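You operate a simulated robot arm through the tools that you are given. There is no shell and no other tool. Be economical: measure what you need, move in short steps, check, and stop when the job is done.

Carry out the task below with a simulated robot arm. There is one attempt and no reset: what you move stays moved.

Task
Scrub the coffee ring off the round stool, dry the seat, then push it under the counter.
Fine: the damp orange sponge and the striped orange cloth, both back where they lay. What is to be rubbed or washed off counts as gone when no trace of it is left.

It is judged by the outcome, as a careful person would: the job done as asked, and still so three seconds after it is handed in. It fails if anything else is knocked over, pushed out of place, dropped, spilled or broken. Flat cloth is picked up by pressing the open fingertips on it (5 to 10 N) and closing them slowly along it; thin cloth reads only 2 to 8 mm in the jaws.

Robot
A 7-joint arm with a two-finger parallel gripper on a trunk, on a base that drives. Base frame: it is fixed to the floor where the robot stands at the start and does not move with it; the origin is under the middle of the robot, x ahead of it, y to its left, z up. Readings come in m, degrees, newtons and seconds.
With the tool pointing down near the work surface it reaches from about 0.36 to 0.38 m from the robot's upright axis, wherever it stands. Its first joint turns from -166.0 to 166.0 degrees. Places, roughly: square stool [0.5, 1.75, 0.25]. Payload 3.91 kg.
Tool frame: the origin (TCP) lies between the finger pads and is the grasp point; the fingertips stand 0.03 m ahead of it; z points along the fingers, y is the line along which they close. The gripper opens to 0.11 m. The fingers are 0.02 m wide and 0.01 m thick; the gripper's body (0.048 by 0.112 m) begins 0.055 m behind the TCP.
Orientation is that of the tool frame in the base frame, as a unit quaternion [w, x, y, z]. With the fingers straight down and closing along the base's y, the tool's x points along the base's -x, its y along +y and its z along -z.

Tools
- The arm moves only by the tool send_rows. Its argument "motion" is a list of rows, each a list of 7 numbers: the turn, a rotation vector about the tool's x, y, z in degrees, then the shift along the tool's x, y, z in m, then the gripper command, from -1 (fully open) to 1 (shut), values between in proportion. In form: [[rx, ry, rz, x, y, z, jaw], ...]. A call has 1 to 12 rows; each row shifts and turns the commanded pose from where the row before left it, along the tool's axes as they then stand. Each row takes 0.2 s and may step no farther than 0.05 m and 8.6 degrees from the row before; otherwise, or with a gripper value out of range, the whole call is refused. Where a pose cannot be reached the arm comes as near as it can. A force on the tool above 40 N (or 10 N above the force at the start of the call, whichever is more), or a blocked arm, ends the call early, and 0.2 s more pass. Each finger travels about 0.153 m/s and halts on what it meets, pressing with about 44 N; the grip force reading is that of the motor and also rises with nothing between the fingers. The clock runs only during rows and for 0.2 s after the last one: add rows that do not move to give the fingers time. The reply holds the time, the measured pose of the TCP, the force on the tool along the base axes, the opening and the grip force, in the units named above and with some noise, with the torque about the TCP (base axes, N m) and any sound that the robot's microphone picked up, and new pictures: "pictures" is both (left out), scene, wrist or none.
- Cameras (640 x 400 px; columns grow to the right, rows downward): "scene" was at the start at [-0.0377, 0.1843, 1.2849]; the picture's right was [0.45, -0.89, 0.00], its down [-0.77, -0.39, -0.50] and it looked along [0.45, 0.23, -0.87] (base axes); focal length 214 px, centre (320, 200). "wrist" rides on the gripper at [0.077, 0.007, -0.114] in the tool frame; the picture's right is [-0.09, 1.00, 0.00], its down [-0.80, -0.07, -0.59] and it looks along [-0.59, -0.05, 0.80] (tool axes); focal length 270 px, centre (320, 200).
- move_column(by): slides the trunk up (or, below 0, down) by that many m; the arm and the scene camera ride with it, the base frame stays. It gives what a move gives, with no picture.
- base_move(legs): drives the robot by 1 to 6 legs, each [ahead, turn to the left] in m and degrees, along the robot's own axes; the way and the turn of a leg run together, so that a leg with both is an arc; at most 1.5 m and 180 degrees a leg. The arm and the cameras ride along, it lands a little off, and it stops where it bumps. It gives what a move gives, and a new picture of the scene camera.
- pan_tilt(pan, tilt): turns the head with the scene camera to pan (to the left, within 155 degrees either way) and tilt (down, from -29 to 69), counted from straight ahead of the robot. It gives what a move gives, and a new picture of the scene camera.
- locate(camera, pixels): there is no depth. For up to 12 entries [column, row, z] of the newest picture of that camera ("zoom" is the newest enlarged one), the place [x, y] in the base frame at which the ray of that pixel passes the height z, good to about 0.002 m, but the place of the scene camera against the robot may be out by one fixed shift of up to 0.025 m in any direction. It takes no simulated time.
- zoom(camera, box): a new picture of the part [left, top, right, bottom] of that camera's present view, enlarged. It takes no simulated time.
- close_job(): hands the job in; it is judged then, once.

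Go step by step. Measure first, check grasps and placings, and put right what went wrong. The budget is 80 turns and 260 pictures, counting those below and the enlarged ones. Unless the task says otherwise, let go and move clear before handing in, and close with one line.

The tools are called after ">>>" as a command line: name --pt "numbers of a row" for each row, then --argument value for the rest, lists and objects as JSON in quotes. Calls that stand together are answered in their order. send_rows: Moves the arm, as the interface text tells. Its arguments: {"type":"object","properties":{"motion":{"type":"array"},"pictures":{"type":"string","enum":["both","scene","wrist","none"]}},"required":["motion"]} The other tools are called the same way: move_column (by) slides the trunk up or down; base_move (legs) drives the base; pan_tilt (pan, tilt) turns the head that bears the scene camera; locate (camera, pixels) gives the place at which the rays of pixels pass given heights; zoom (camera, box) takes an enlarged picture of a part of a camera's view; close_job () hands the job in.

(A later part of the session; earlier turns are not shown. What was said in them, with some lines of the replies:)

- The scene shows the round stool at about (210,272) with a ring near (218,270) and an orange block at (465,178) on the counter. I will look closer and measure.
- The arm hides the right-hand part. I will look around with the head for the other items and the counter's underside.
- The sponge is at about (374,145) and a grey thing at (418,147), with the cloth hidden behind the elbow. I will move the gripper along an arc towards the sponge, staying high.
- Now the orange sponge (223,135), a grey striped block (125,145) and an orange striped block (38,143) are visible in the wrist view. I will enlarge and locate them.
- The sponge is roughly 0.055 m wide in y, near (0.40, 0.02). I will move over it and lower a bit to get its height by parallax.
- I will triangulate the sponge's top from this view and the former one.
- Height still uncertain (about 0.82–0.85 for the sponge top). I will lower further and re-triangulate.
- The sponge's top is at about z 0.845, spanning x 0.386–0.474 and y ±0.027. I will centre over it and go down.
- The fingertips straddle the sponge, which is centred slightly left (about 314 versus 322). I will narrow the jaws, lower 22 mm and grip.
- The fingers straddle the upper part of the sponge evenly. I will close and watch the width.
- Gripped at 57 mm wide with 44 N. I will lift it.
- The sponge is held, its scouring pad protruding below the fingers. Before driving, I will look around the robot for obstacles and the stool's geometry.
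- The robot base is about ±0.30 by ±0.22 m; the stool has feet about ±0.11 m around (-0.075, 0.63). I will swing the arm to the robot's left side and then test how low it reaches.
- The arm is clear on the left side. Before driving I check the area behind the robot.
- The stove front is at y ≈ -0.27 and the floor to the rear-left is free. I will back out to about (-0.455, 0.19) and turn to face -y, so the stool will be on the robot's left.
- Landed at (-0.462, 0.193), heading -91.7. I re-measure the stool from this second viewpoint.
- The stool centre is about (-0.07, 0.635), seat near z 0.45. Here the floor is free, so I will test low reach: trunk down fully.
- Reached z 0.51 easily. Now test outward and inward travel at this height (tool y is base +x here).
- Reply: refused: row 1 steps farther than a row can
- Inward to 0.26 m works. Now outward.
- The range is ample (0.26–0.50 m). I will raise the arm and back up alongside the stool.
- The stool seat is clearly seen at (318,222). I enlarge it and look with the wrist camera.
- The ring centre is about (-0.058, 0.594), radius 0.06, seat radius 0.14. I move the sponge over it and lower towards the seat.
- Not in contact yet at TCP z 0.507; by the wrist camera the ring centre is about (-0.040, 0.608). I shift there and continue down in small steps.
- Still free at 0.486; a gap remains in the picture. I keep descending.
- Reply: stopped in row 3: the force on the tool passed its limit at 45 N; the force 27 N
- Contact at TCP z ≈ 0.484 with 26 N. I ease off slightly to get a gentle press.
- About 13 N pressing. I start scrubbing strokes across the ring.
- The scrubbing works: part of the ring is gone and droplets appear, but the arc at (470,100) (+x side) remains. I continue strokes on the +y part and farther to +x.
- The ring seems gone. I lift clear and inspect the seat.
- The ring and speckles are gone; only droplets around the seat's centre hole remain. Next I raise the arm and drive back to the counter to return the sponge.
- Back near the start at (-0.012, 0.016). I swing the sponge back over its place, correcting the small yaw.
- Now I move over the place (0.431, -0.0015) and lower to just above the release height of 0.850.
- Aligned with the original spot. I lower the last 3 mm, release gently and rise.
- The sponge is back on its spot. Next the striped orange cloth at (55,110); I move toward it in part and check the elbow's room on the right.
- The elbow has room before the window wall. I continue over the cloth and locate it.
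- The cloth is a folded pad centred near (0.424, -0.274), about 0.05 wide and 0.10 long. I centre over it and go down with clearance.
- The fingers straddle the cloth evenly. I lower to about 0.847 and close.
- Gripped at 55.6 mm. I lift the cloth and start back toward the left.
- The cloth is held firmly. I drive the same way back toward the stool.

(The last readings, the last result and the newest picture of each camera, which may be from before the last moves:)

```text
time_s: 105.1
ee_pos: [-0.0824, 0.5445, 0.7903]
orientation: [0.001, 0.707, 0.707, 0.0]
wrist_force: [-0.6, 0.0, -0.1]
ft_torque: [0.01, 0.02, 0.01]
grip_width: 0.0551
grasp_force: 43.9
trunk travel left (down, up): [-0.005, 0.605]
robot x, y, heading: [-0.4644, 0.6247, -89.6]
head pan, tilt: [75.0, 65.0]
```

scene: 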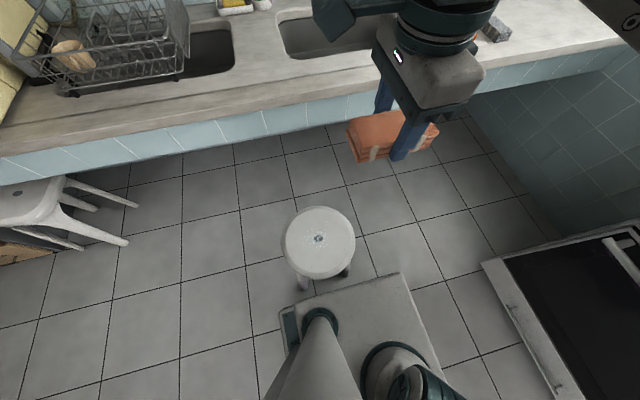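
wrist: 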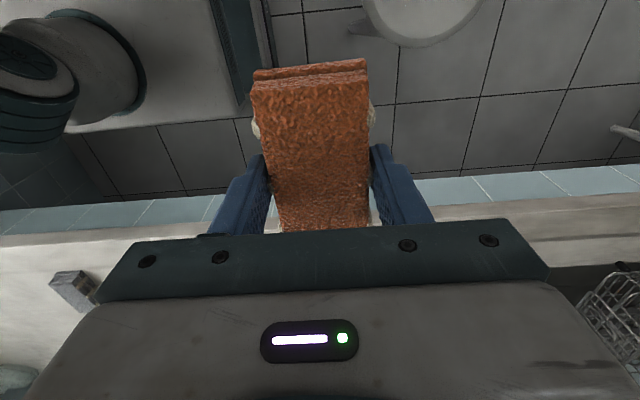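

The stool is unmoved. I bring the cloth over the seat's middle and lower to just above it.

>>> send_rows --pt "0 0 0 0.025 0.012 0.04 0.7" --pt "0 0 0 0.025 0.013 0.04 0.7" --pt "0 0 0 0.025 0.012 0.04 0.7" --pt "0 0 0 0 0 0.05 0.7" --pt "0 0 0 0 0 0.05 0.7" --pt "0 0 0 0 0 0.05 0.7" --pt "0 0 0 0 0 0.03 0.7"

>>> send_rows --pt "0 0 0 0 0 0.002 0.7" --pt "0 0 0 0 0 0.002 0.7" --pt "0 0 0 0 0 0.002 0.7" --pictures "none"

```text
time_s: 106.7
ee_pos: [-0.0435, 0.6186, 0.4923]
orientation: [0.001, 0.707, 0.707, 0.0]
wrist_force: [-1.3, 0.2, -0.4]
ft_torque: [-0.01, 0.02, -0.06]
grip_width: 0.055
grasp_force: 43.9
trunk travel left (down, up): [-0.005, 0.605]
robot x, y, heading: [-0.4665, 0.6224, -89.3]
head pan, tilt: [75.0, 65.0]
```

scene: 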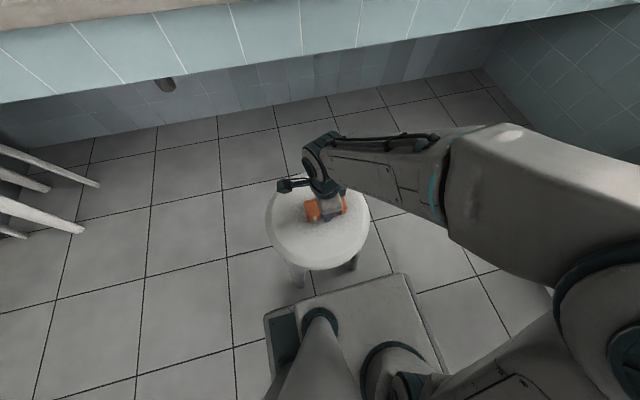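
wrist: 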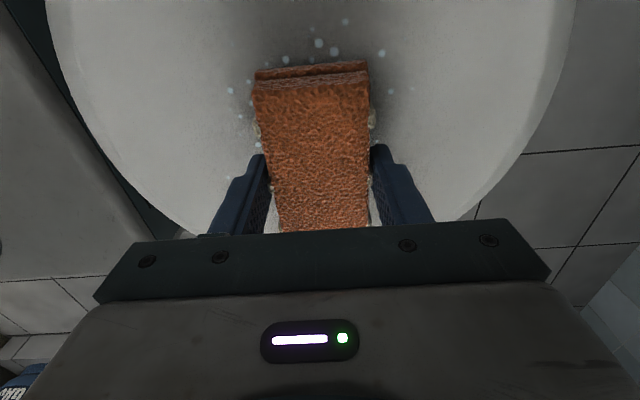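

```text
time_s: 107.5
ee_pos: [-0.0436, 0.6176, 0.4849]
orientation: [0.002, 0.708, 0.706, 0.0]
wrist_force: [-0.5, -0.4, -0.4]
ft_torque: [0.02, 0.01, 0.02]
grip_width: 0.055
grasp_force: 43.8
trunk travel left (down, up): [-0.005, 0.605]
robot x, y, heading: [-0.4707, 0.6243, -89.4]
head pan, tilt: [75.0, 65.0]
```

>>> send_rows --pt "0 0 0 0 0 0.001 0.7" --pt "0 0 0 0 0 0.001 0.7" --pt "0 0 0 0 0 0.0 0.7" --pictures "none"

```text
time_s: 108.3
ee_pos: [-0.045, 0.6177, 0.4826]
orientation: [0.002, 0.708, 0.706, 0.0]
wrist_force: [-0.3, -0.4, -0.9]
ft_torque: [0.02, -0.01, -0.01]
grip_width: 0.0553
grasp_force: 44.3
trunk travel left (down, up): [-0.005, 0.605]
robot x, y, heading: [-0.4627, 0.6231, -89.5]
head pan, tilt: [75.0, 65.0]
```

>>> send_rows --pt "0 0 0 0 0 0.001 0.7" --pt "0 0 0 0 0 0.001 0.7" --pt "0 0 0 0 0 0.0 0.7" --pictures "none"

```text
time_s: 109.1
ee_pos: [-0.0441, 0.6187, 0.4813]
orientation: [0.003, 0.708, 0.706, 0.002]
wrist_force: [-2.9, -3.9, 26.1]
ft_torque: [-0.15, 0.77, 0.04]
grip_width: 0.0554
grasp_force: 44.0
trunk travel left (down, up): [-0.005, 0.605]
robot x, y, heading: [-0.4659, 0.6256, -89.5]
head pan, tilt: [75.0, 65.0]
```

In contact with 26 N; I ease to about 12 N and wipe across the seat.

>>> send_rows --pt "0 0 0 0 -0.02 -0.0014 0.7" --pt "0 0 0 0 -0.025 0 0.7" --pt "0 0 0 0 -0.025 0 0.7" --pt "0 0 0 0.03 0 0 0.7" --pt "0 0 0 0 0.025 0 0.7" --pt "0 0 0 0 0.025 0 0.7" --pt "0 0 0 0 0.025 0 0.7" --pt "0 0 0 0 0.025 0 0.7" --pt "0 0 0 0 0.025 0 0.7" --pt "0 0 0 0 0.02 0 0.7" --pt "0 0 0 -0.03 0 0 0.7" --pt "0 0 0 -0.03 0 0 0.7"

```text
time_s: 109.9
ee_pos: [-0.0978, 0.6191, 0.4831]
orientation: [0.006, 0.708, 0.706, 0.007]
wrist_force: [0.1, -0.5, -0.9]
ft_torque: [0.01, -0.04, 0.02]
grip_width: 0.0554
grasp_force: 44.0
trunk travel left (down, up): [-0.005, 0.605]
robot x, y, heading: [-0.4661, 0.6223, -89.3]
head pan, tilt: [75.0, 65.0]
stopped in row 3: the force on the tool passed its limit at 45 N (the readings are from after the stop); the commanded pose is now the measured one
```

scene: 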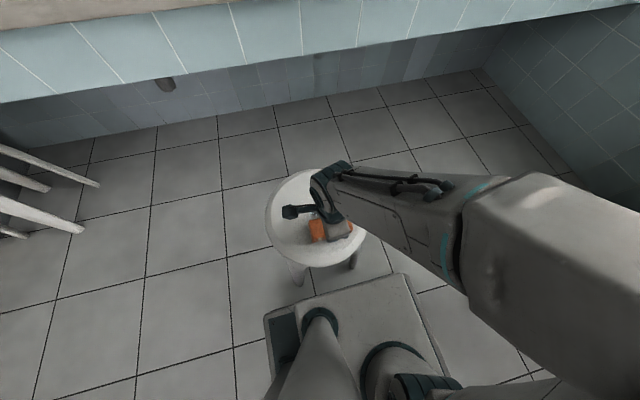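
wrist: 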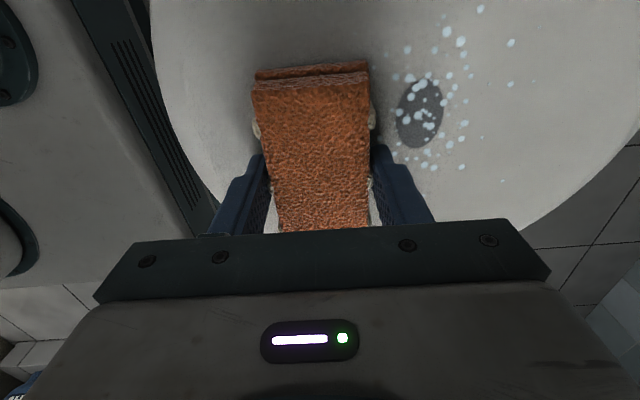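

A force spike stopped the stroke near x -0.10 (raised rim) and tipped the tool 1°. I correct the tilt, press again and wipe over the droplets at (425,115), staying within the flat part.

>>> send_rows --pt "0.5 0 0 0 0.01 0 0.7" --pt "0.5 0 0 0 0.01 0.0005 0.7" --pt "0 0 0 0 0.01 0.0005 0.7" --pt "0 0 0 0 0.01 0.0003 0.7" --pictures "none"

```text
time_s: 110.9
ee_pos: [-0.0559, 0.6185, 0.4843]
orientation: [-0.001, 0.708, 0.706, -0.001]
wrist_force: [0.3, 0.0, -0.5]
ft_torque: [-0.01, 0.03, 0.01]
grip_width: 0.0553
grasp_force: 43.7
trunk travel left (down, up): [-0.005, 0.605]
robot x, y, heading: [-0.4648, 0.6235, -89.5]
head pan, tilt: [75.0, 65.0]
```

>>> send_rows --pt "0 0 0 0 0 0.001 0.7" --pt "0 0 0 0 0 0.001 0.7" --pt "0 0 0 0 0 0.0005 0.7" --pt "0 0 0 0 0 0.0 0.7" --pictures "none"

```text
time_s: 111.9
ee_pos: [-0.0573, 0.6207, 0.4816]
orientation: [0.001, 0.708, 0.706, 0.001]
wrist_force: [0.6, -1.7, 19.6]
ft_torque: [-0.2, 0.59, 0.02]
grip_width: 0.0552
grasp_force: 44.1
trunk travel left (down, up): [-0.005, 0.605]
robot x, y, heading: [-0.4598, 0.6244, -89.4]
head pan, tilt: [75.0, 65.0]
```

>>> send_rows --pt "0 0 0 0 0.015 -0.0006 0.7" --pt "0 0 0 0 0.018 0 0.7" --pt "0 0 0 0 0.018 0 0.7" --pt "0 0 0 0 0.018 0 0.7" --pt "0 0 0 0.02 0 0 0.7" --pt "0 0 0 0.015 0 0 0.7" --pt "0 0 0 0 -0.018 0 0.7" --pt "0 0 0 0 -0.018 0 0.7" --pt "0 0 0 0 -0.018 0 0.7" --pt "0 0 0 0 -0.018 0 0.7" --pt "0 0 0 0 -0.018 0 0.7" --pt "0 0 0 0 -0.008 0 0.7"

>>> zoom --camera "scene" --box '[265, 165, 375, 275]'

```text
time_s: 114.5
ee_pos: [-0.0873, 0.6543, 0.4811]
orientation: [0.0, 0.708, 0.706, 0.0]
wrist_force: [7.5, 0.5, 17.1]
ft_torque: [0.1, -0.48, -0.03]
grip_width: 0.0553
grasp_force: 43.9
trunk travel left (down, up): [-0.005, 0.605]
robot x, y, heading: [-0.4654, 0.6224, -89.4]
head pan, tilt: [75.0, 65.0]
```

scene: 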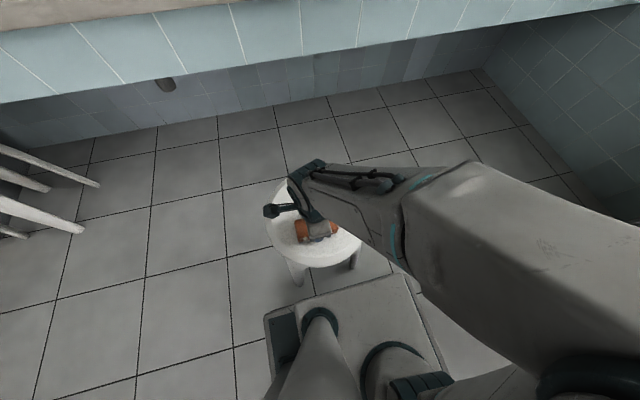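
wrist: 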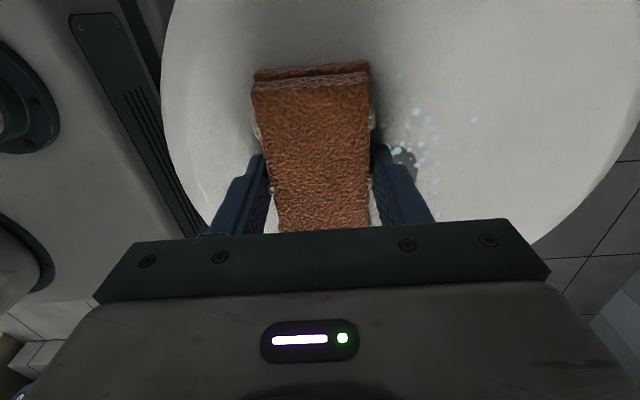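

```text
3.64 times, centred on (320, 220) of scene
```

zoom: 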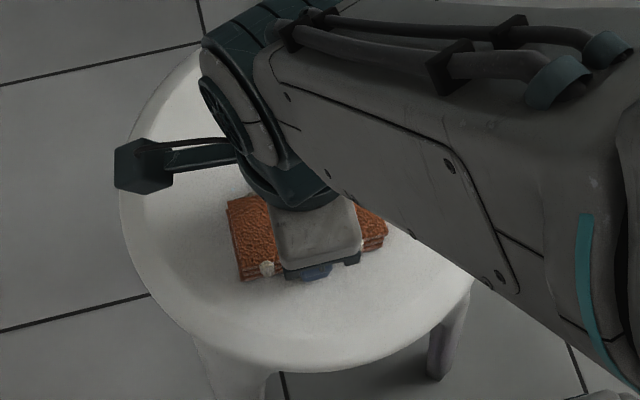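

The droplets are fading. More strokes over the whole middle.

>>> send_rows --pt "0 0 0 0 0.022 0 0.7" --pt "0 0 0 0 0.022 0 0.7" --pt "0 0 0 0 0.022 0 0.7" --pt "0 0 0 0 0.022 0 0.7" --pt "0 0 0 0 0.02 0 0.7" --pt "0 0 0 -0.022 0 0 0.7" --pt "0 0 0 0 -0.022 0 0.7" --pt "0 0 0 0 -0.022 0 0.7" --pt "0 0 0 0 -0.022 0 0.7" --pt "0 0 0 0 -0.022 0 0.7" --pt "0 0 0 0 -0.018 0 0.7" --pt "0 0 0 -0.025 0 0 0.7" --pictures "wrist"

>>> send_rows --pt "0 0 0 0 0.022 0 0.7" --pt "0 0 0 0 0.022 0 0.7" --pt "0 0 0 0 0.022 0 0.7" --pt "0 0 0 0 0.022 0 0.7" --pt "0 0 0 0 0.02 0 0.7" --pt "0 0 0 -0.022 0 0 0.7" --pt "0 0 0 0 -0.022 0 0.7" --pt "0 0 0 0 -0.022 0 0.7" --pt "0 0 0 0 -0.022 0 0.7" --pt "0 0 0 0 -0.018 0 0.7" --pt "0 0 0 0.025 0 0 0.7" --pictures "wrist"

```text
time_s: 117.1
ee_pos: [-0.0863, 0.6083, 0.48]
orientation: [-0.001, 0.708, 0.706, 0.001]
wrist_force: [0.0, 5.4, 15.1]
ft_torque: [0.03, -0.01, -0.18]
grip_width: 0.0551
grasp_force: 43.7
trunk travel left (down, up): [-0.005, 0.605]
robot x, y, heading: [-0.464, 0.6224, -89.0]
head pan, tilt: [75.0, 65.0]
```

wrist: 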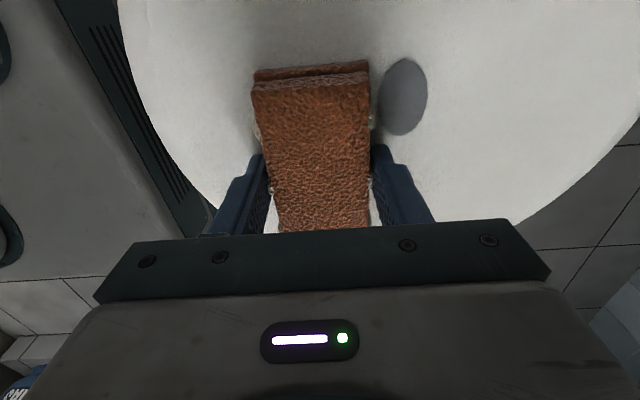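

```text
time_s: 118.3
ee_pos: [0.0222, 0.6074, 0.4833]
orientation: [0.0, 0.709, 0.706, 0.002]
wrist_force: [-7.5, -1.0, 20.3]
ft_torque: [-0.33, 0.82, -0.03]
grip_width: 0.0552
grasp_force: 43.7
trunk travel left (down, up): [-0.005, 0.605]
robot x, y, heading: [-0.4665, 0.6244, -89.2]
head pan, tilt: [75.0, 65.0]
stopped in row 6: the force on the tool passed its limit at 47 N (the readings are from after the stop); the commanded pose is now the measured one
```

wrist: 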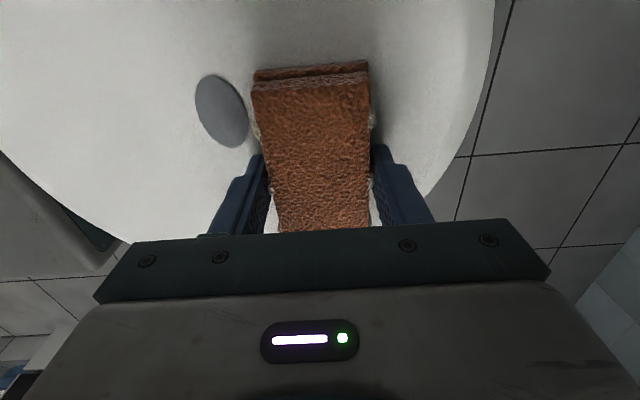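

Droplets are gone; the stop came at the rim. I lift clear and inspect the seat.

>>> send_rows --pt "0 0 0 0 0 -0.03 0.7" --pt "0 0 0 0 0 -0.05 0.7" --pt "0 0 0 -0.03 0 -0.04 0.7" --pt "0 0 0 -0.045 0 -0.02 0.7" --pt "0 0 0 -0.045 0 -0.02 0.7" --pt "0 0 0 -0.03 0 -0.02 0.7"

>>> zoom --camera "scene" --box '[265, 165, 375, 275]'

>>> locate --camera "scene" --pixels '[[318, 214, 0.435], [266, 222, 0.435], [370, 220, 0.435], [318, 172, 0.435], [318, 270, 0.435]]'

```text
time_s: 119.7
ee_pos: [0.0227, 0.4558, 0.6605]
orientation: [0.0, 0.709, 0.705, 0.001]
wrist_force: [0.2, 0.6, -0.8]
ft_torque: [0.0, 0.04, 0.0]
grip_width: 0.0552
grasp_force: 43.9
trunk travel left (down, up): [-0.005, 0.605]
robot x, y, heading: [-0.4645, 0.626, -89.6]
head pan, tilt: [75.0, 65.0]
```

scene: 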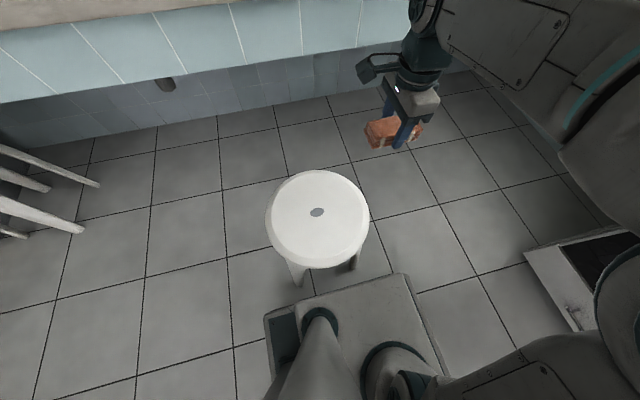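
wrist: 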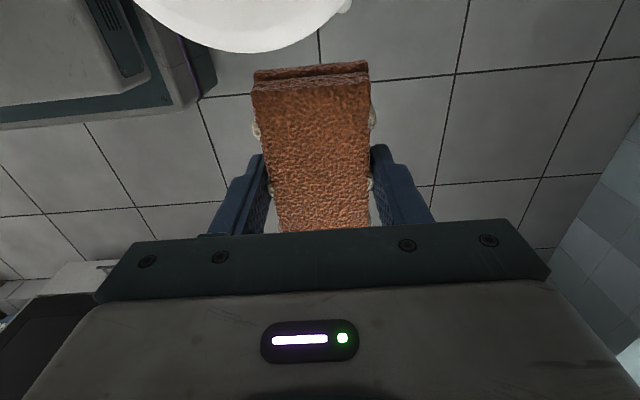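

```text
3.64 times, centred on (320, 220) of scene
```

zoom: 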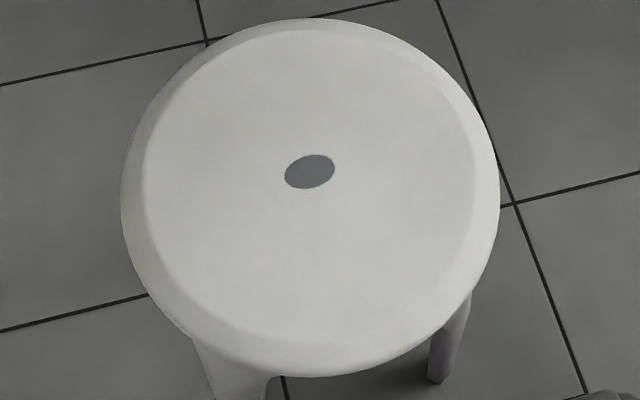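

```text
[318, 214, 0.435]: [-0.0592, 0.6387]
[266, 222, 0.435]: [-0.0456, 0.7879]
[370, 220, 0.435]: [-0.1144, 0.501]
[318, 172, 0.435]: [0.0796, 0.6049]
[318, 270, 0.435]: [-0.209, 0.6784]
```

The seat is clean and dry, with only its dark centre mark. Holding the cloth high, I will go behind the stool (robot facing +x) to push it by the base at foot height.

>>> move_column --by 0.27

>>> send_rows --pt "0 0 0 0.03 -0.02 -0.035 0.7" --pt "0 0 0 0.03 -0.025 -0.03 0.7" --pt "0 0 0 0.02 -0.03 -0.03 0.7" --pt "0 0 0 0.0 -0.02 -0.035 0.7" --pictures "none"

>>> base_move --legs '[[0.44, 0], [0, 41], [-0.595, 0], [0, 48.5]]'

>>> pan_tilt --pan 0 --tilt 45

```text
time_s: 122.4
ee_pos: [0.0234, 0.4569, 0.9319]
orientation: [0.0, 0.708, 0.706, 0.001]
wrist_force: [0.0, 0.6, -0.5]
ft_torque: [0.0, -0.03, -0.03]
grip_width: 0.0551
grasp_force: 43.9
trunk travel left (down, up): [-0.275, 0.335]
robot x, y, heading: [-0.4637, 0.6254, -89.3]
head pan, tilt: [75.0, 65.0]
```

```text
refused: row 1 steps farther than a row can; nothing moved
```

```text
time_s: 132.2
ee_pos: [-0.6874, 1.1154, 0.9311]
orientation: [-0.001, -0.002, 1.0, 0.0]
wrist_force: [-0.4, 0.2, -0.5]
ft_torque: [0.01, -0.01, -0.03]
grip_width: 0.055
grasp_force: 44.0
trunk travel left (down, up): [-0.275, 0.335]
robot x, y, heading: [-0.8491, 0.6257, 0.8]
head pan, tilt: [75.0, 65.0]
```

scene: 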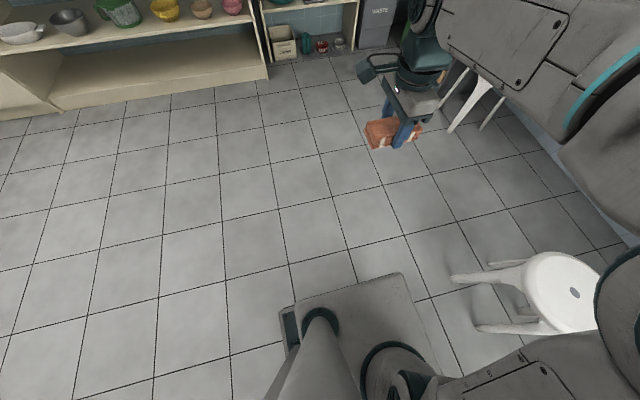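

```text
time_s: 133.7
ee_pos: [-0.6877, 1.1146, 0.9312]
orientation: [-0.001, -0.001, 1.0, 0.0]
wrist_force: [-0.5, 0.0, 0.0]
ft_torque: [-0.02, 0.01, -0.01]
grip_width: 0.0551
grasp_force: 43.8
trunk travel left (down, up): [-0.275, 0.335]
robot x, y, heading: [-0.8521, 0.6248, 0.9]
head pan, tilt: [0.0, 45.0]
```

scene: 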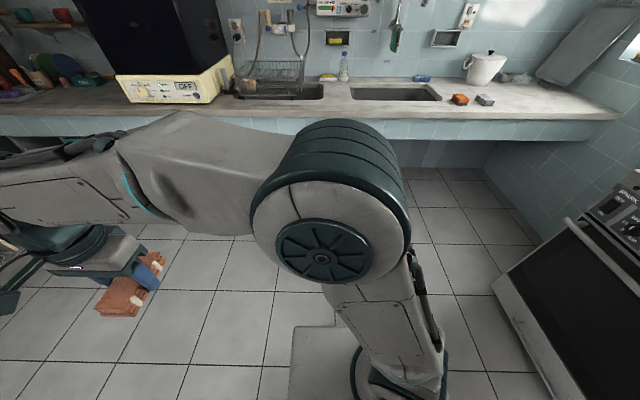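

The robot is behind the stool at (-0.85, 0.625), facing +x. I retract and raise the arm to its safe carry pose, then view the stool.

>>> send_rows --pt "0 0 0 0.02 -0.02 -0.033 0.7" --pt "0 0 0 0.02 -0.022 -0.033 0.7" --pt "0 0 0 0.02 -0.022 -0.033 0.7" --pt "0 0 0 0.02 -0.022 -0.033 0.7" --pictures "none"

>>> pan_tilt --pan 10 --tilt 60

```text
time_s: 134.7
ee_pos: [-0.7692, 1.0284, 1.0635]
orientation: [-0.001, -0.002, 1.0, 0.0]
wrist_force: [1.5, 1.1, -1.1]
ft_torque: [0.0, 0.01, 0.0]
grip_width: 0.055
grasp_force: 44.0
trunk travel left (down, up): [-0.275, 0.335]
robot x, y, heading: [-0.8539, 0.6254, 0.9]
head pan, tilt: [0.0, 45.0]
```

```text
time_s: 135.4
ee_pos: [-0.7677, 1.0296, 1.0642]
orientation: [-0.001, -0.001, 1.0, 0.0]
wrist_force: [0.3, 0.3, -0.8]
ft_torque: [0.01, 0.02, 0.0]
grip_width: 0.0552
grasp_force: 44.0
trunk travel left (down, up): [-0.275, 0.335]
robot x, y, heading: [-0.8547, 0.6254, 0.9]
head pan, tilt: [10.0, 60.0]
```

scene: 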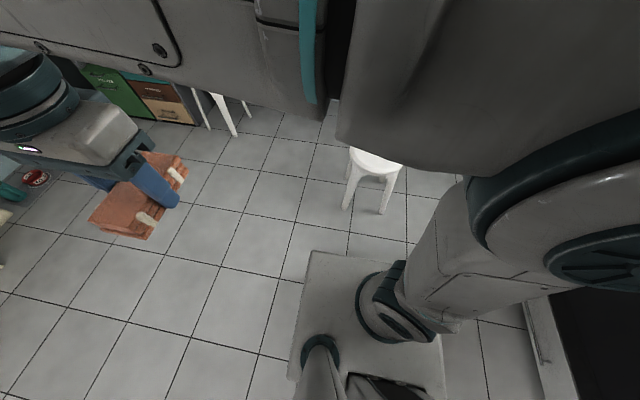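

>>> locate --camera "scene" --pixels '[[346, 209, 0.0], [384, 213, 0.0], [396, 187, 0.0], [308, 252, 0.1], [408, 262, 0.1], [375, 160, 0.435]]'

>>> zoom --camera "scene" --box '[290, 130, 430, 290]'

```text
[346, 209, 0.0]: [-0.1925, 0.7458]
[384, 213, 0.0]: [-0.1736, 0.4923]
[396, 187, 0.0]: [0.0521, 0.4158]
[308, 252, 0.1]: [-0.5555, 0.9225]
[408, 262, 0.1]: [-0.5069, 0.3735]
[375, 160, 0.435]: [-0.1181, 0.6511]
```

```text
2.50 times, centred on (360, 210) of scene
```

zoom: 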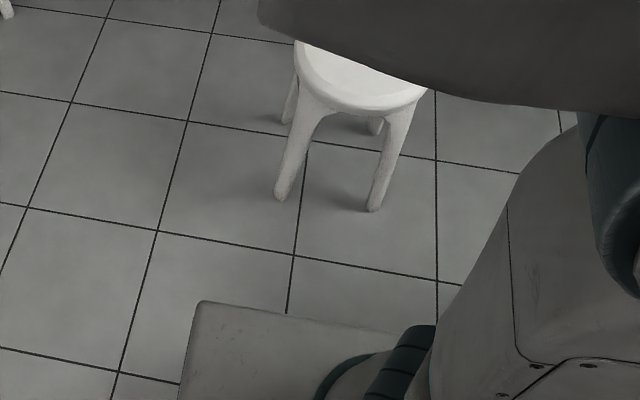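

The rear feet are at (-0.19, 0.746) and (-0.17, 0.492), centred on the robot's track. I straighten the heading and drive forward to a little past contact to see how it pushes.

>>> base_move --legs '[[0, -0.9], [0.45, 0]]'

```text
time_s: 138.3
ee_pos: [-0.3521, 1.0308, 1.0632]
orientation: [-0.001, 0.004, 1.0, 0.001]
wrist_force: [0.0, 0.3, -0.7]
ft_torque: [0.01, 0.01, 0.0]
grip_width: 0.0552
grasp_force: 44.0
trunk travel left (down, up): [-0.275, 0.335]
robot x, y, heading: [-0.4422, 0.6262, 0.3]
head pan, tilt: [10.0, 60.0]
stopped in leg 2: the robot was blocked; the commanded pose is now the measured one
```

scene: 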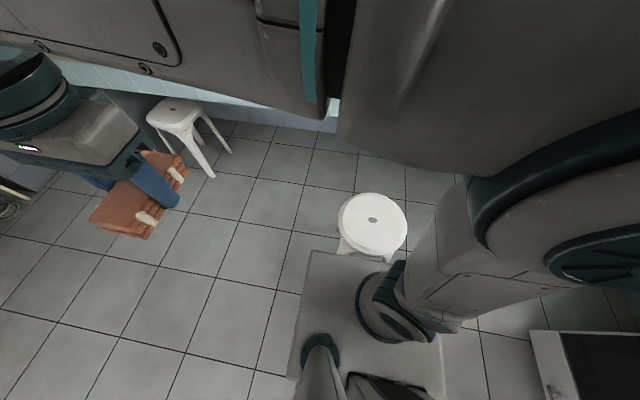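

>>> locate --camera "scene" --pixels '[[372, 219, 0.435], [338, 225, 0.435], [407, 225, 0.435], [372, 193, 0.435], [320, 120, 0.75], [335, 130, 0.75]]'

>>> base_move --legs '[[0.06, 0]]'

```text
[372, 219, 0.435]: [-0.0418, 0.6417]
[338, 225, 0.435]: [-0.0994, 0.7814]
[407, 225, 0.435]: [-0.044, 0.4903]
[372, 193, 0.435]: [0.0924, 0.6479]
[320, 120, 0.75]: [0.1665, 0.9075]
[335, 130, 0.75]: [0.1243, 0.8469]
```

```text
time_s: 139.2
ee_pos: [-0.2918, 1.0305, 1.0625]
orientation: [0.0, 0.003, 1.0, 0.0]
wrist_force: [0.5, -0.2, -0.7]
ft_torque: [0.01, 0.01, 0.01]
grip_width: 0.0552
grasp_force: 44.1
trunk travel left (down, up): [-0.275, 0.335]
robot x, y, heading: [-0.3808, 0.6275, 0.2]
head pan, tilt: [10.0, 60.0]
```

scene: 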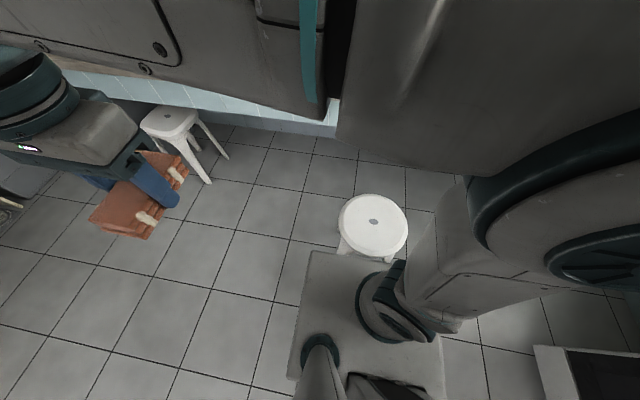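

The stool moves along with the base, upright. I continue pushing in modest legs.

>>> base_move --legs '[[0.1, 0], [0.1, 0]]'

```text
time_s: 141.1
ee_pos: [-0.094, 1.0319, 1.0633]
orientation: [-0.001, 0.005, 1.0, 0.0]
wrist_force: [-0.4, 0.4, 0.0]
ft_torque: [0.0, -0.02, -0.01]
grip_width: 0.0552
grasp_force: 43.9
trunk travel left (down, up): [-0.275, 0.335]
robot x, y, heading: [-0.1797, 0.6273, 0.5]
head pan, tilt: [10.0, 60.0]
```

scene: 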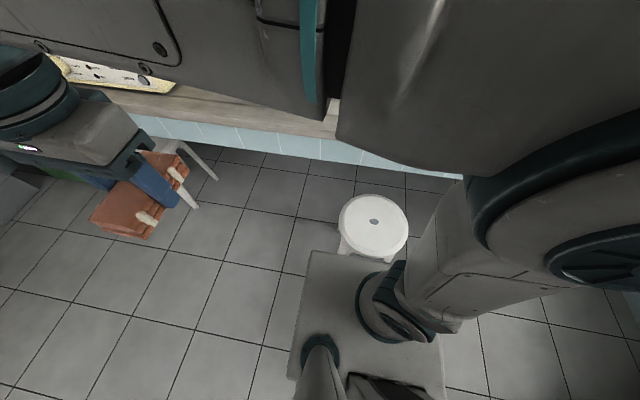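

>>> base_move --legs '[[0.09, 0], [0.08, 0]]'

>>> locate --camera "scene" --pixels '[[372, 219, 0.435], [330, 142, 0.78], [450, 172, 0.72]]'

```text
time_s: 142.9
ee_pos: [0.0773, 1.0331, 1.0635]
orientation: [-0.001, 0.003, 1.0, 0.0]
wrist_force: [-0.1, -0.3, -0.1]
ft_torque: [0.02, 0.01, 0.01]
grip_width: 0.0552
grasp_force: 44.0
trunk travel left (down, up): [-0.275, 0.335]
robot x, y, heading: [-0.0082, 0.6284, 0.0]
head pan, tilt: [10.0, 60.0]
```

scene: 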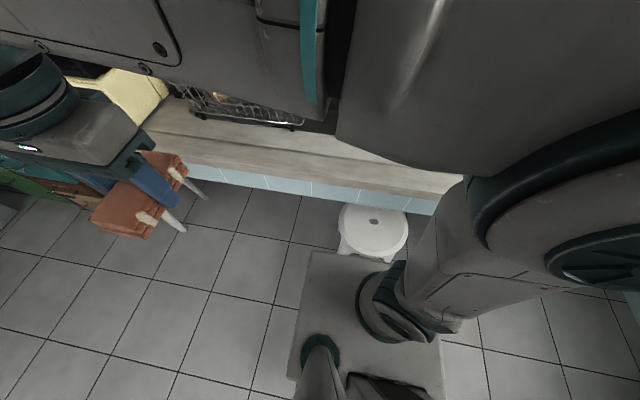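

```text
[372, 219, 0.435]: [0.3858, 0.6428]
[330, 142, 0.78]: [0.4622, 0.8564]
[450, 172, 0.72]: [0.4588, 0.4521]
```

>>> locate --camera "scene" --pixels '[[400, 194, 0.8], [400, 212, 0.72], [400, 212, 0.68], [440, 210, 0.8], [425, 240, 0.8], [470, 185, 0.8], [372, 258, 0.435], [300, 180, 0.8]]'

>>> zoom --camera "scene" --box '[310, 150, 490, 330]'

>>> pan_tilt --pan -35 --tilt 60

```text
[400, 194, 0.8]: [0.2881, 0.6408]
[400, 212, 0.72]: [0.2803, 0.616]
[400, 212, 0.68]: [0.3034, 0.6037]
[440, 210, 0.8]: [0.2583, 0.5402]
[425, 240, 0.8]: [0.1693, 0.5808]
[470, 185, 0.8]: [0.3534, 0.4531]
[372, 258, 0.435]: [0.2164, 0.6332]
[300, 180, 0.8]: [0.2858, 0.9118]
```

```text
2.22 times, centred on (400, 240) of scene
```

zoom: 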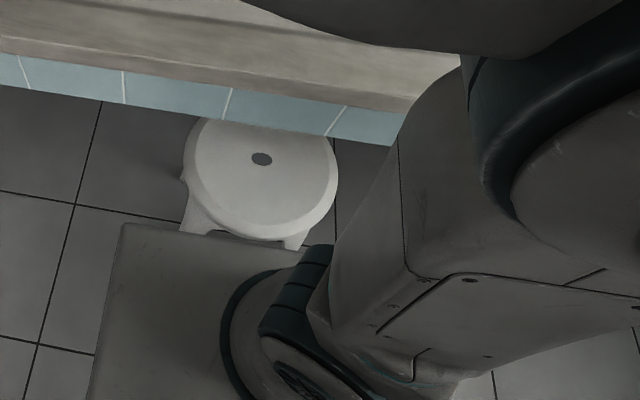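

```text
time_s: 144.0
ee_pos: [0.0768, 1.0314, 1.0625]
orientation: [-0.002, 0.004, 1.0, 0.001]
wrist_force: [0.0, -0.1, 0.3]
ft_torque: [0.01, -0.01, 0.01]
grip_width: 0.055
grasp_force: 43.5
trunk travel left (down, up): [-0.275, 0.335]
robot x, y, heading: [-0.0088, 0.6309, 0.2]
head pan, tilt: [-35.0, 60.0]
```

scene: 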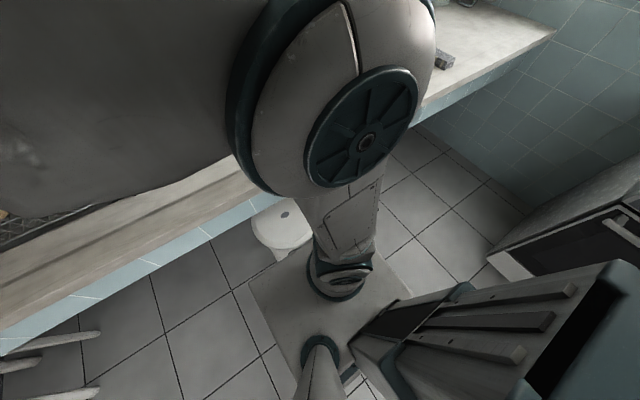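

The seat's near edge is about 0.03 m short of the counter edge (x ≈ 0.285). I push on a little in small legs.

>>> base_move --legs '[[0.04, 0]]'

>>> base_move --legs '[[0.04, 0]]'

>>> pan_tilt --pan 10 --tilt 60

```text
time_s: 144.9
ee_pos: [0.1148, 1.0326, 1.0624]
orientation: [-0.001, 0.003, 1.0, 0.001]
wrist_force: [-0.6, -0.8, 0.6]
ft_torque: [-0.01, -0.02, 0.01]
grip_width: 0.055
grasp_force: 43.9
trunk travel left (down, up): [-0.275, 0.335]
robot x, y, heading: [0.0356, 0.6318, 0.7]
head pan, tilt: [-35.0, 60.0]
```

scene: 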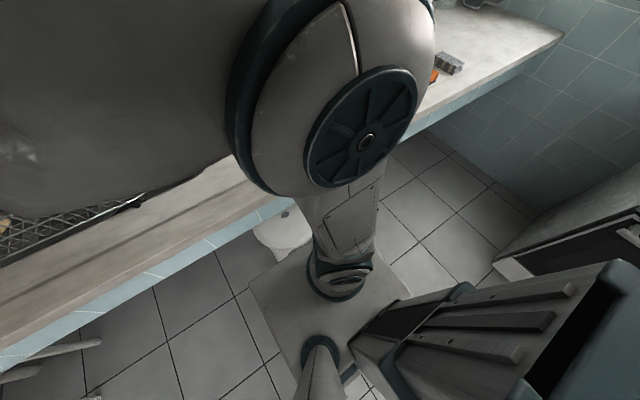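

```text
time_s: 145.8
ee_pos: [0.1572, 1.0336, 1.063]
orientation: [0.0, 0.002, 1.0, 0.002]
wrist_force: [0.7, -0.1, 0.0]
ft_torque: [0.03, 0.04, -0.01]
grip_width: 0.0551
grasp_force: 44.5
trunk travel left (down, up): [-0.275, 0.335]
robot x, y, heading: [0.0712, 0.6326, 0.6]
head pan, tilt: [-35.0, 60.0]
```

scene: 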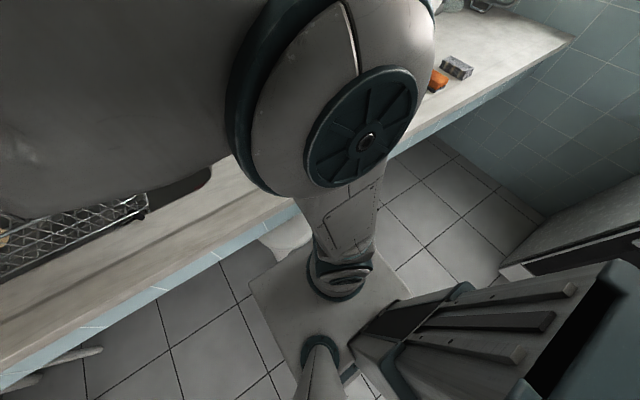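

```text
time_s: 146.9
ee_pos: [0.1575, 1.0331, 1.0635]
orientation: [-0.001, 0.003, 1.0, 0.001]
wrist_force: [-0.1, -0.1, -0.8]
ft_torque: [0.0, 0.04, 0.02]
grip_width: 0.0551
grasp_force: 44.0
trunk travel left (down, up): [-0.275, 0.335]
robot x, y, heading: [0.0711, 0.6285, 0.4]
head pan, tilt: [10.0, 60.0]
```

scene: 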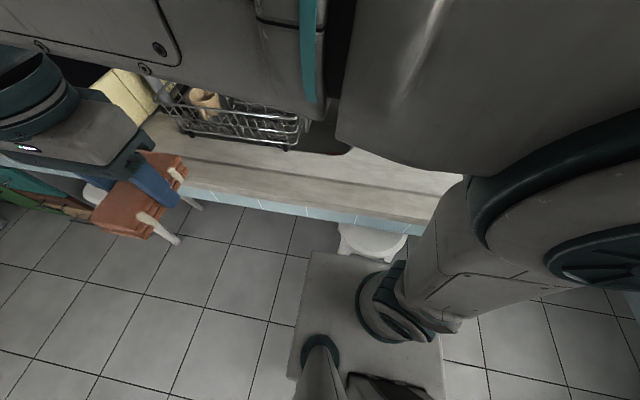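

The seat's near edge is now about 0.04 m behind the counter edge. One more small push, then I back out and check.

>>> base_move --legs '[[0.03, 0]]'

>>> base_move --legs '[[-0.5, 0], [-0.2, 0]]'

>>> pan_tilt --pan 10 --tilt 42

```text
time_s: 147.7
ee_pos: [0.1864, 1.0338, 1.0634]
orientation: [-0.001, 0.002, 1.0, 0.002]
wrist_force: [0.4, -0.1, -1.1]
ft_torque: [-0.01, 0.01, 0.02]
grip_width: 0.0551
grasp_force: 44.2
trunk travel left (down, up): [-0.275, 0.335]
robot x, y, heading: [0.1017, 0.6322, 0.5]
head pan, tilt: [10.0, 60.0]
```

scene: 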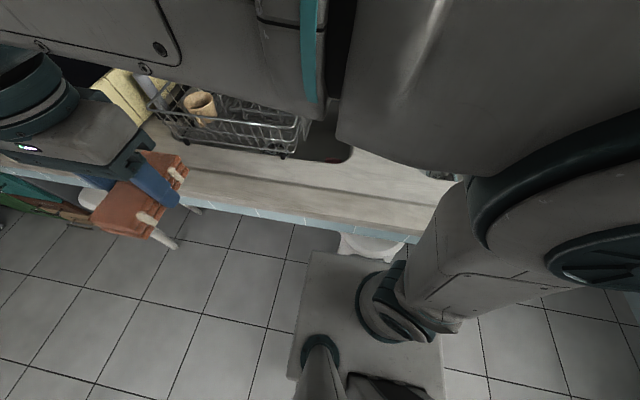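

```text
time_s: 151.9
ee_pos: [-0.5164, 1.029, 1.0633]
orientation: [-0.002, 0.004, 1.0, 0.002]
wrist_force: [-0.7, -0.3, -1.0]
ft_torque: [0.0, -0.01, 0.02]
grip_width: 0.0551
grasp_force: 44.4
trunk travel left (down, up): [-0.275, 0.335]
robot x, y, heading: [-0.601, 0.6303, 0.0]
head pan, tilt: [10.0, 60.0]
```

scene: 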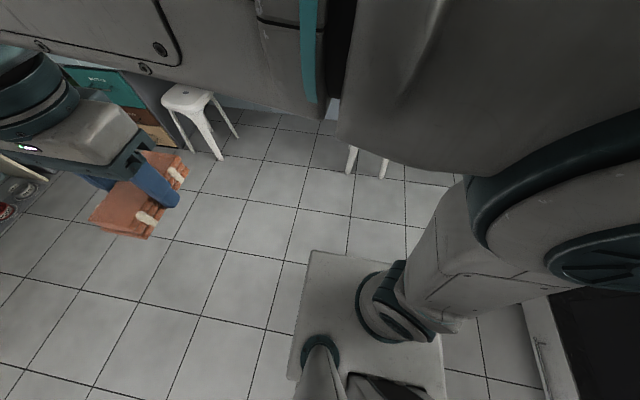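

```text
time_s: 152.7
ee_pos: [-0.5151, 1.03, 1.0636]
orientation: [-0.001, 0.006, 1.0, 0.0]
wrist_force: [0.3, 0.0, 0.1]
ft_torque: [0.01, 0.0, 0.04]
grip_width: 0.0551
grasp_force: 43.9
trunk travel left (down, up): [-0.275, 0.335]
robot x, y, heading: [-0.6032, 0.6259, 0.0]
head pan, tilt: [10.0, 42.0]
```

scene: 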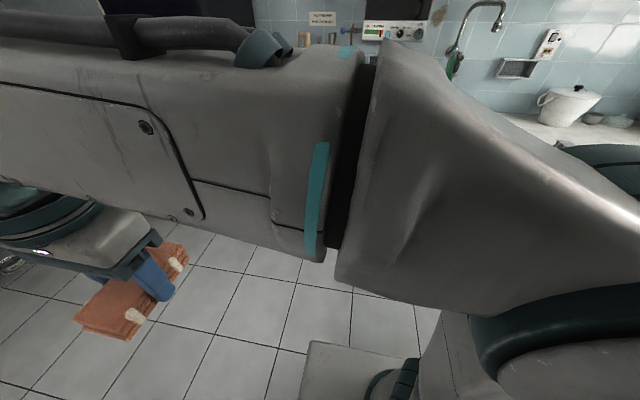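

The stool stands upright under the counter (feet at (350,160), (385,165)). I drive back to the starting spot to return the cloth.

>>> base_move --legs '[[0, -46.2], [0.85, 0], [0, 46.2]]'

>>> pan_tilt --pan 40 --tilt 50

```text
time_s: 161.4
ee_pos: [0.0697, 0.4099, 1.064]
orientation: [0.0, 0.013, 1.0, 0.0]
wrist_force: [1.2, 0.3, -0.7]
ft_torque: [0.0, 0.02, -0.02]
grip_width: 0.055
grasp_force: 43.6
trunk travel left (down, up): [-0.275, 0.335]
robot x, y, heading: [-0.0232, 0.0104, -0.5]
head pan, tilt: [10.0, 42.0]
```

scene: 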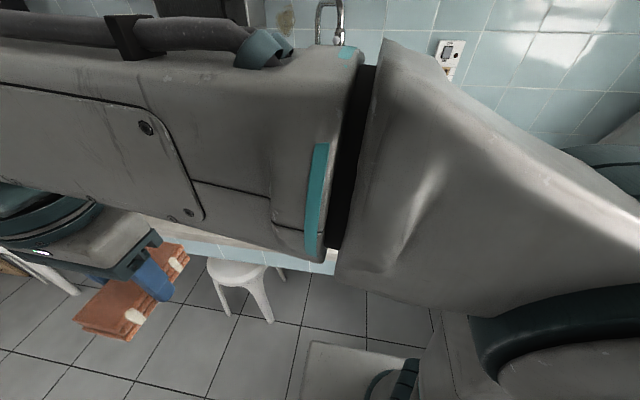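

```text
time_s: 162.4
ee_pos: [0.0712, 0.4111, 1.0618]
orientation: [-0.001, 0.013, 1.0, 0.0]
wrist_force: [-0.6, -0.1, -0.1]
ft_torque: [0.03, -0.01, -0.02]
grip_width: 0.0551
grasp_force: 44.8
trunk travel left (down, up): [-0.275, 0.335]
robot x, y, heading: [-0.0236, 0.0117, -0.6]
head pan, tilt: [40.0, 50.0]
```

scene: 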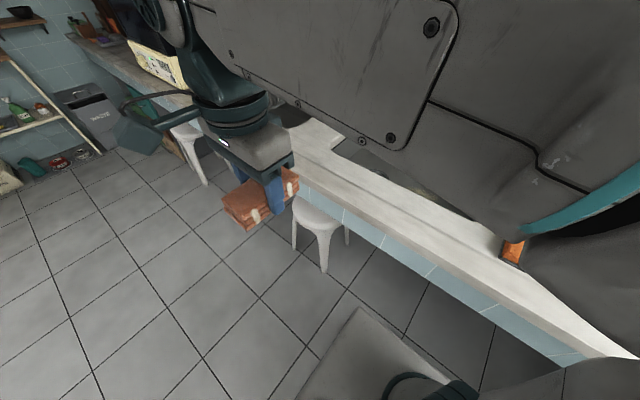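

The stool is seen under the counter at (318,215). I swing the cloth back over the counter, correcting yaw by 1.5°.

>>> send_rows --pt "0 0 -1.5 -0.0482 -0.0081 0 0.7" --pt "0 0 0 -0.0468 -0.0139 0 0.7" --pt "0 0 0 -0.0448 -0.0195 0 0.7" --pt "0 0 0 -0.0421 -0.0248 0 0.7" --pt "0 0 0 -0.0387 -0.0297 0 0.7" --pt "0 0 0 -0.0348 -0.0342 0 0.7" --pt "0 0 0 -0.0304 -0.0382 0 0.7" --pt "0 0 0 -0.0255 -0.0416 0 0.7" --pt "0 0 0 -0.0203 -0.0444 0 0.7" --pt "0 0 0 -0.0147 -0.0466 0 0.7" --pt "0 0 0 -0.0089 -0.048 0 0.7" --pt "0 0 0 -0.003 -0.0487 0 0.7" --pictures "none"

>>> send_rows --pt "0 0 0 0 -0.048 0 0.7" --pt "0 0 0 0 -0.048 0 0.7" --pt "0 0 0 0 -0.048 0 0.7" --pt "0 0 0 0 -0.048 0 0.7" --pt "0 0 0 0 -0.048 0 0.7" --pt "0 0 0 0 -0.048 0 0.7"

```text
time_s: 165.0
ee_pos: [0.4296, 0.0099, 1.0626]
orientation: [0.0, -0.001, 1.0, 0.001]
wrist_force: [0.1, 0.4, -0.5]
ft_torque: [0.0, -0.01, -0.02]
grip_width: 0.0554
grasp_force: 44.2
trunk travel left (down, up): [-0.275, 0.335]
robot x, y, heading: [-0.0248, 0.0104, -0.9]
head pan, tilt: [40.0, 50.0]
```

```text
time_s: 166.4
ee_pos: [0.4263, -0.2773, 1.0634]
orientation: [-0.001, 0.0, 1.0, 0.001]
wrist_force: [-0.6, -0.4, -1.1]
ft_torque: [0.01, 0.03, 0.0]
grip_width: 0.0549
grasp_force: 44.1
trunk travel left (down, up): [-0.275, 0.335]
robot x, y, heading: [-0.0235, 0.0092, -0.3]
head pan, tilt: [40.0, 50.0]
```

scene: 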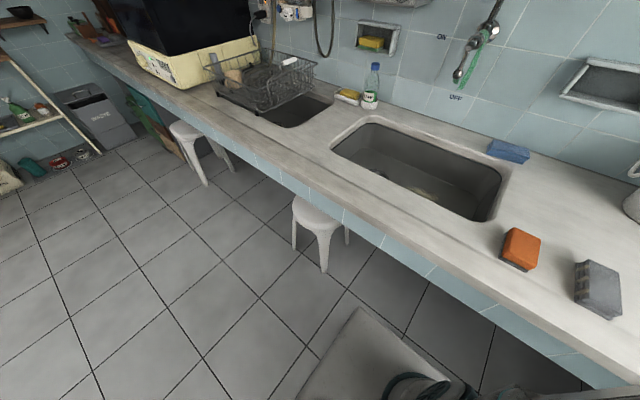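
wrist: 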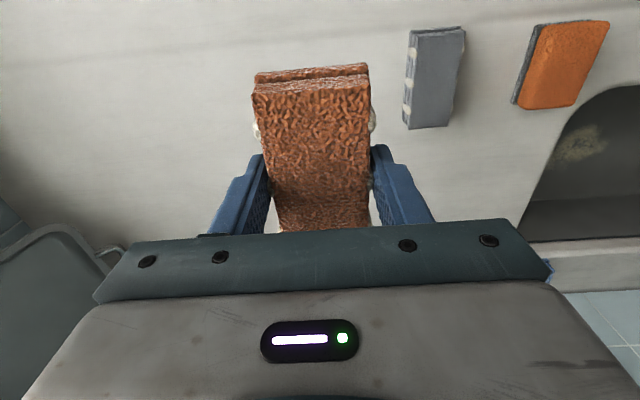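

Everything is in order; I am 3 mm off in y and 2 mm in x. I correct and lower the cloth to its spot (0.4246, -0.274, 0.847).

>>> send_rows --pt "0 0 0 0.0015 0.003 0.045 0.7" --pt "0 0 0 0 0 0.045 0.7" --pt "0 0 0 0 0 0.045 0.7" --pt "0 0 0 0 0 0.045 0.7" --pt "0 0 0 0 0 0.025 0.7" --pt "0 0 0 0 0 0.006 0.7" --pt "0 0 0 0 0 0.002 0.7" --pt "0 0 0 0 0 0.001 0.7"

```text
time_s: 168.2
ee_pos: [0.4276, -0.2725, 0.8479]
orientation: [0.0, 0.0, 1.0, 0.001]
wrist_force: [-0.3, -0.1, -1.1]
ft_torque: [0.0, 0.0, 0.0]
grip_width: 0.0553
grasp_force: 43.9
trunk travel left (down, up): [-0.275, 0.335]
robot x, y, heading: [-0.0226, 0.0113, -0.6]
head pan, tilt: [40.0, 50.0]
```

scene: 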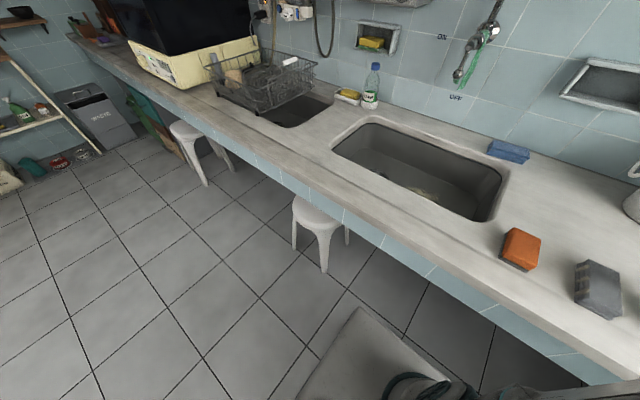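
wrist: 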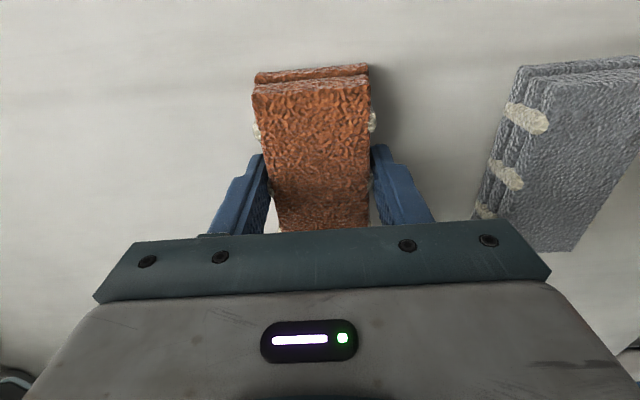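

It rests in its old spot relative to the grey pad. I release and lift straight up.

>>> send_rows --pt "0 0 0 0.002 0 0 0.7" --pt "0 0 0 0 0 0.001 0.7" --pt "0 0 0 0 0 0 0.0" --pt "0 0 0 0 0 0 -0.5" --pt "0 0 0 0 0 0 -0.5" --pt "0 0 0 0 0 -0.03 -0.5" --pt "0 0 0 0 0 -0.04 -0.5" --pt "0 0 0 0 0 -0.045 -0.5" --pt "0 0 0 0 0 -0.045 -0.5" --pt "0 0 0 0 0 -0.04 -0.5" --pt "0 0 0 0 0.045 0 -0.5" --pt "0 0 0 0 0.045 0 -0.5"

>>> zoom --camera "wrist" --box '[140, 0, 640, 200]'

>>> zoom --camera "scene" --box '[260, 150, 400, 290]'

```text
time_s: 170.8
ee_pos: [0.4254, -0.1833, 1.0493]
orientation: [-0.001, -0.001, 1.0, 0.001]
wrist_force: [0.1, -0.8, -0.2]
ft_torque: [0.02, -0.01, 0.02]
grip_width: 0.0824
grasp_force: 0.0
trunk travel left (down, up): [-0.275, 0.335]
robot x, y, heading: [-0.0235, 0.0096, -0.8]
head pan, tilt: [40.0, 50.0]
```

scene: 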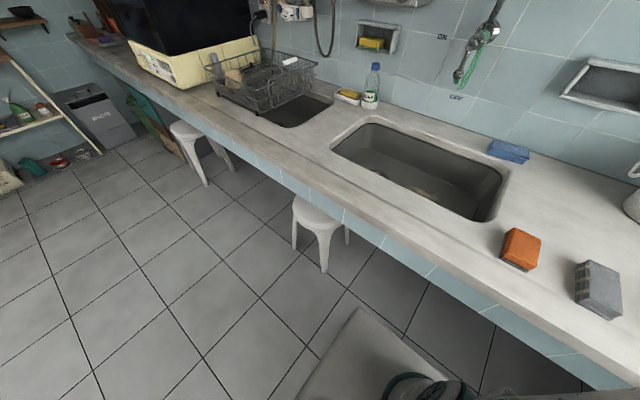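
wrist: 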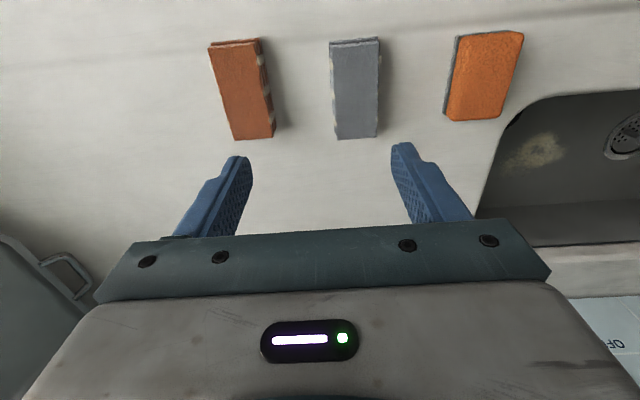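

```text
1.28 times, centred on (390, 100) of wrist
```

zoom: 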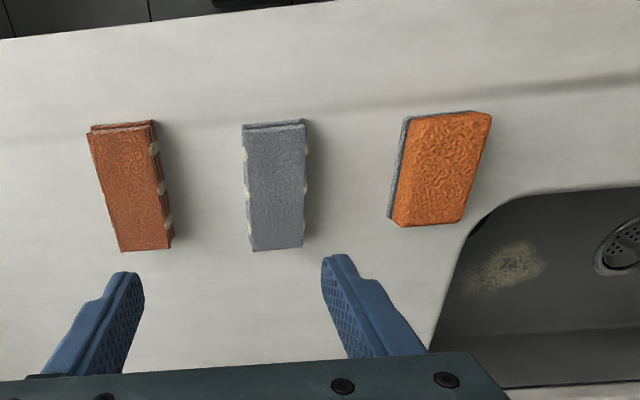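

```text
2.86 times, centred on (330, 220) of scene
```

zoom: 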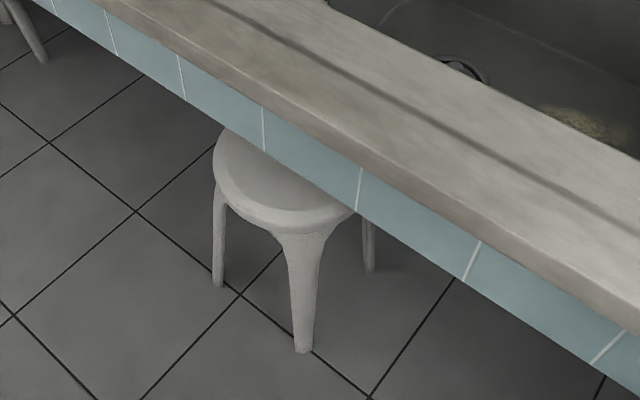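

Cloth and sponge lie where they were. I check the stool's final position numerically.

>>> locate --camera "scene" --pixels '[[324, 271, 0.0], [294, 248, 0.0], [347, 244, 0.0], [318, 232, 0.435], [294, 205, 0.435], [330, 225, 0.73], [320, 200, 0.8]]'

```text
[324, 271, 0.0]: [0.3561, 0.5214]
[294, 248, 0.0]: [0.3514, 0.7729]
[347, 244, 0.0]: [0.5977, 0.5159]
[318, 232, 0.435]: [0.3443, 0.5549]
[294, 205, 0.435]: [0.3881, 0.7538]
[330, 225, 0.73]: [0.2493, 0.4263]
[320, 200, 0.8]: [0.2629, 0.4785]
```

The stool's feet are at x 0.355–0.60 and the seat's nearest edge is near x 0.34. That puts it fully behind the counter edge (about 0.28), upright and clean. The arm is clear and the gripper is empty, so I hand in.

>>> close_job

```text
The job is handed in.
```

The coffee ring is scrubbed off and the seat wiped dry. The round stool stands upright fully under the counter, and the sponge and striped cloth are back where they lay.
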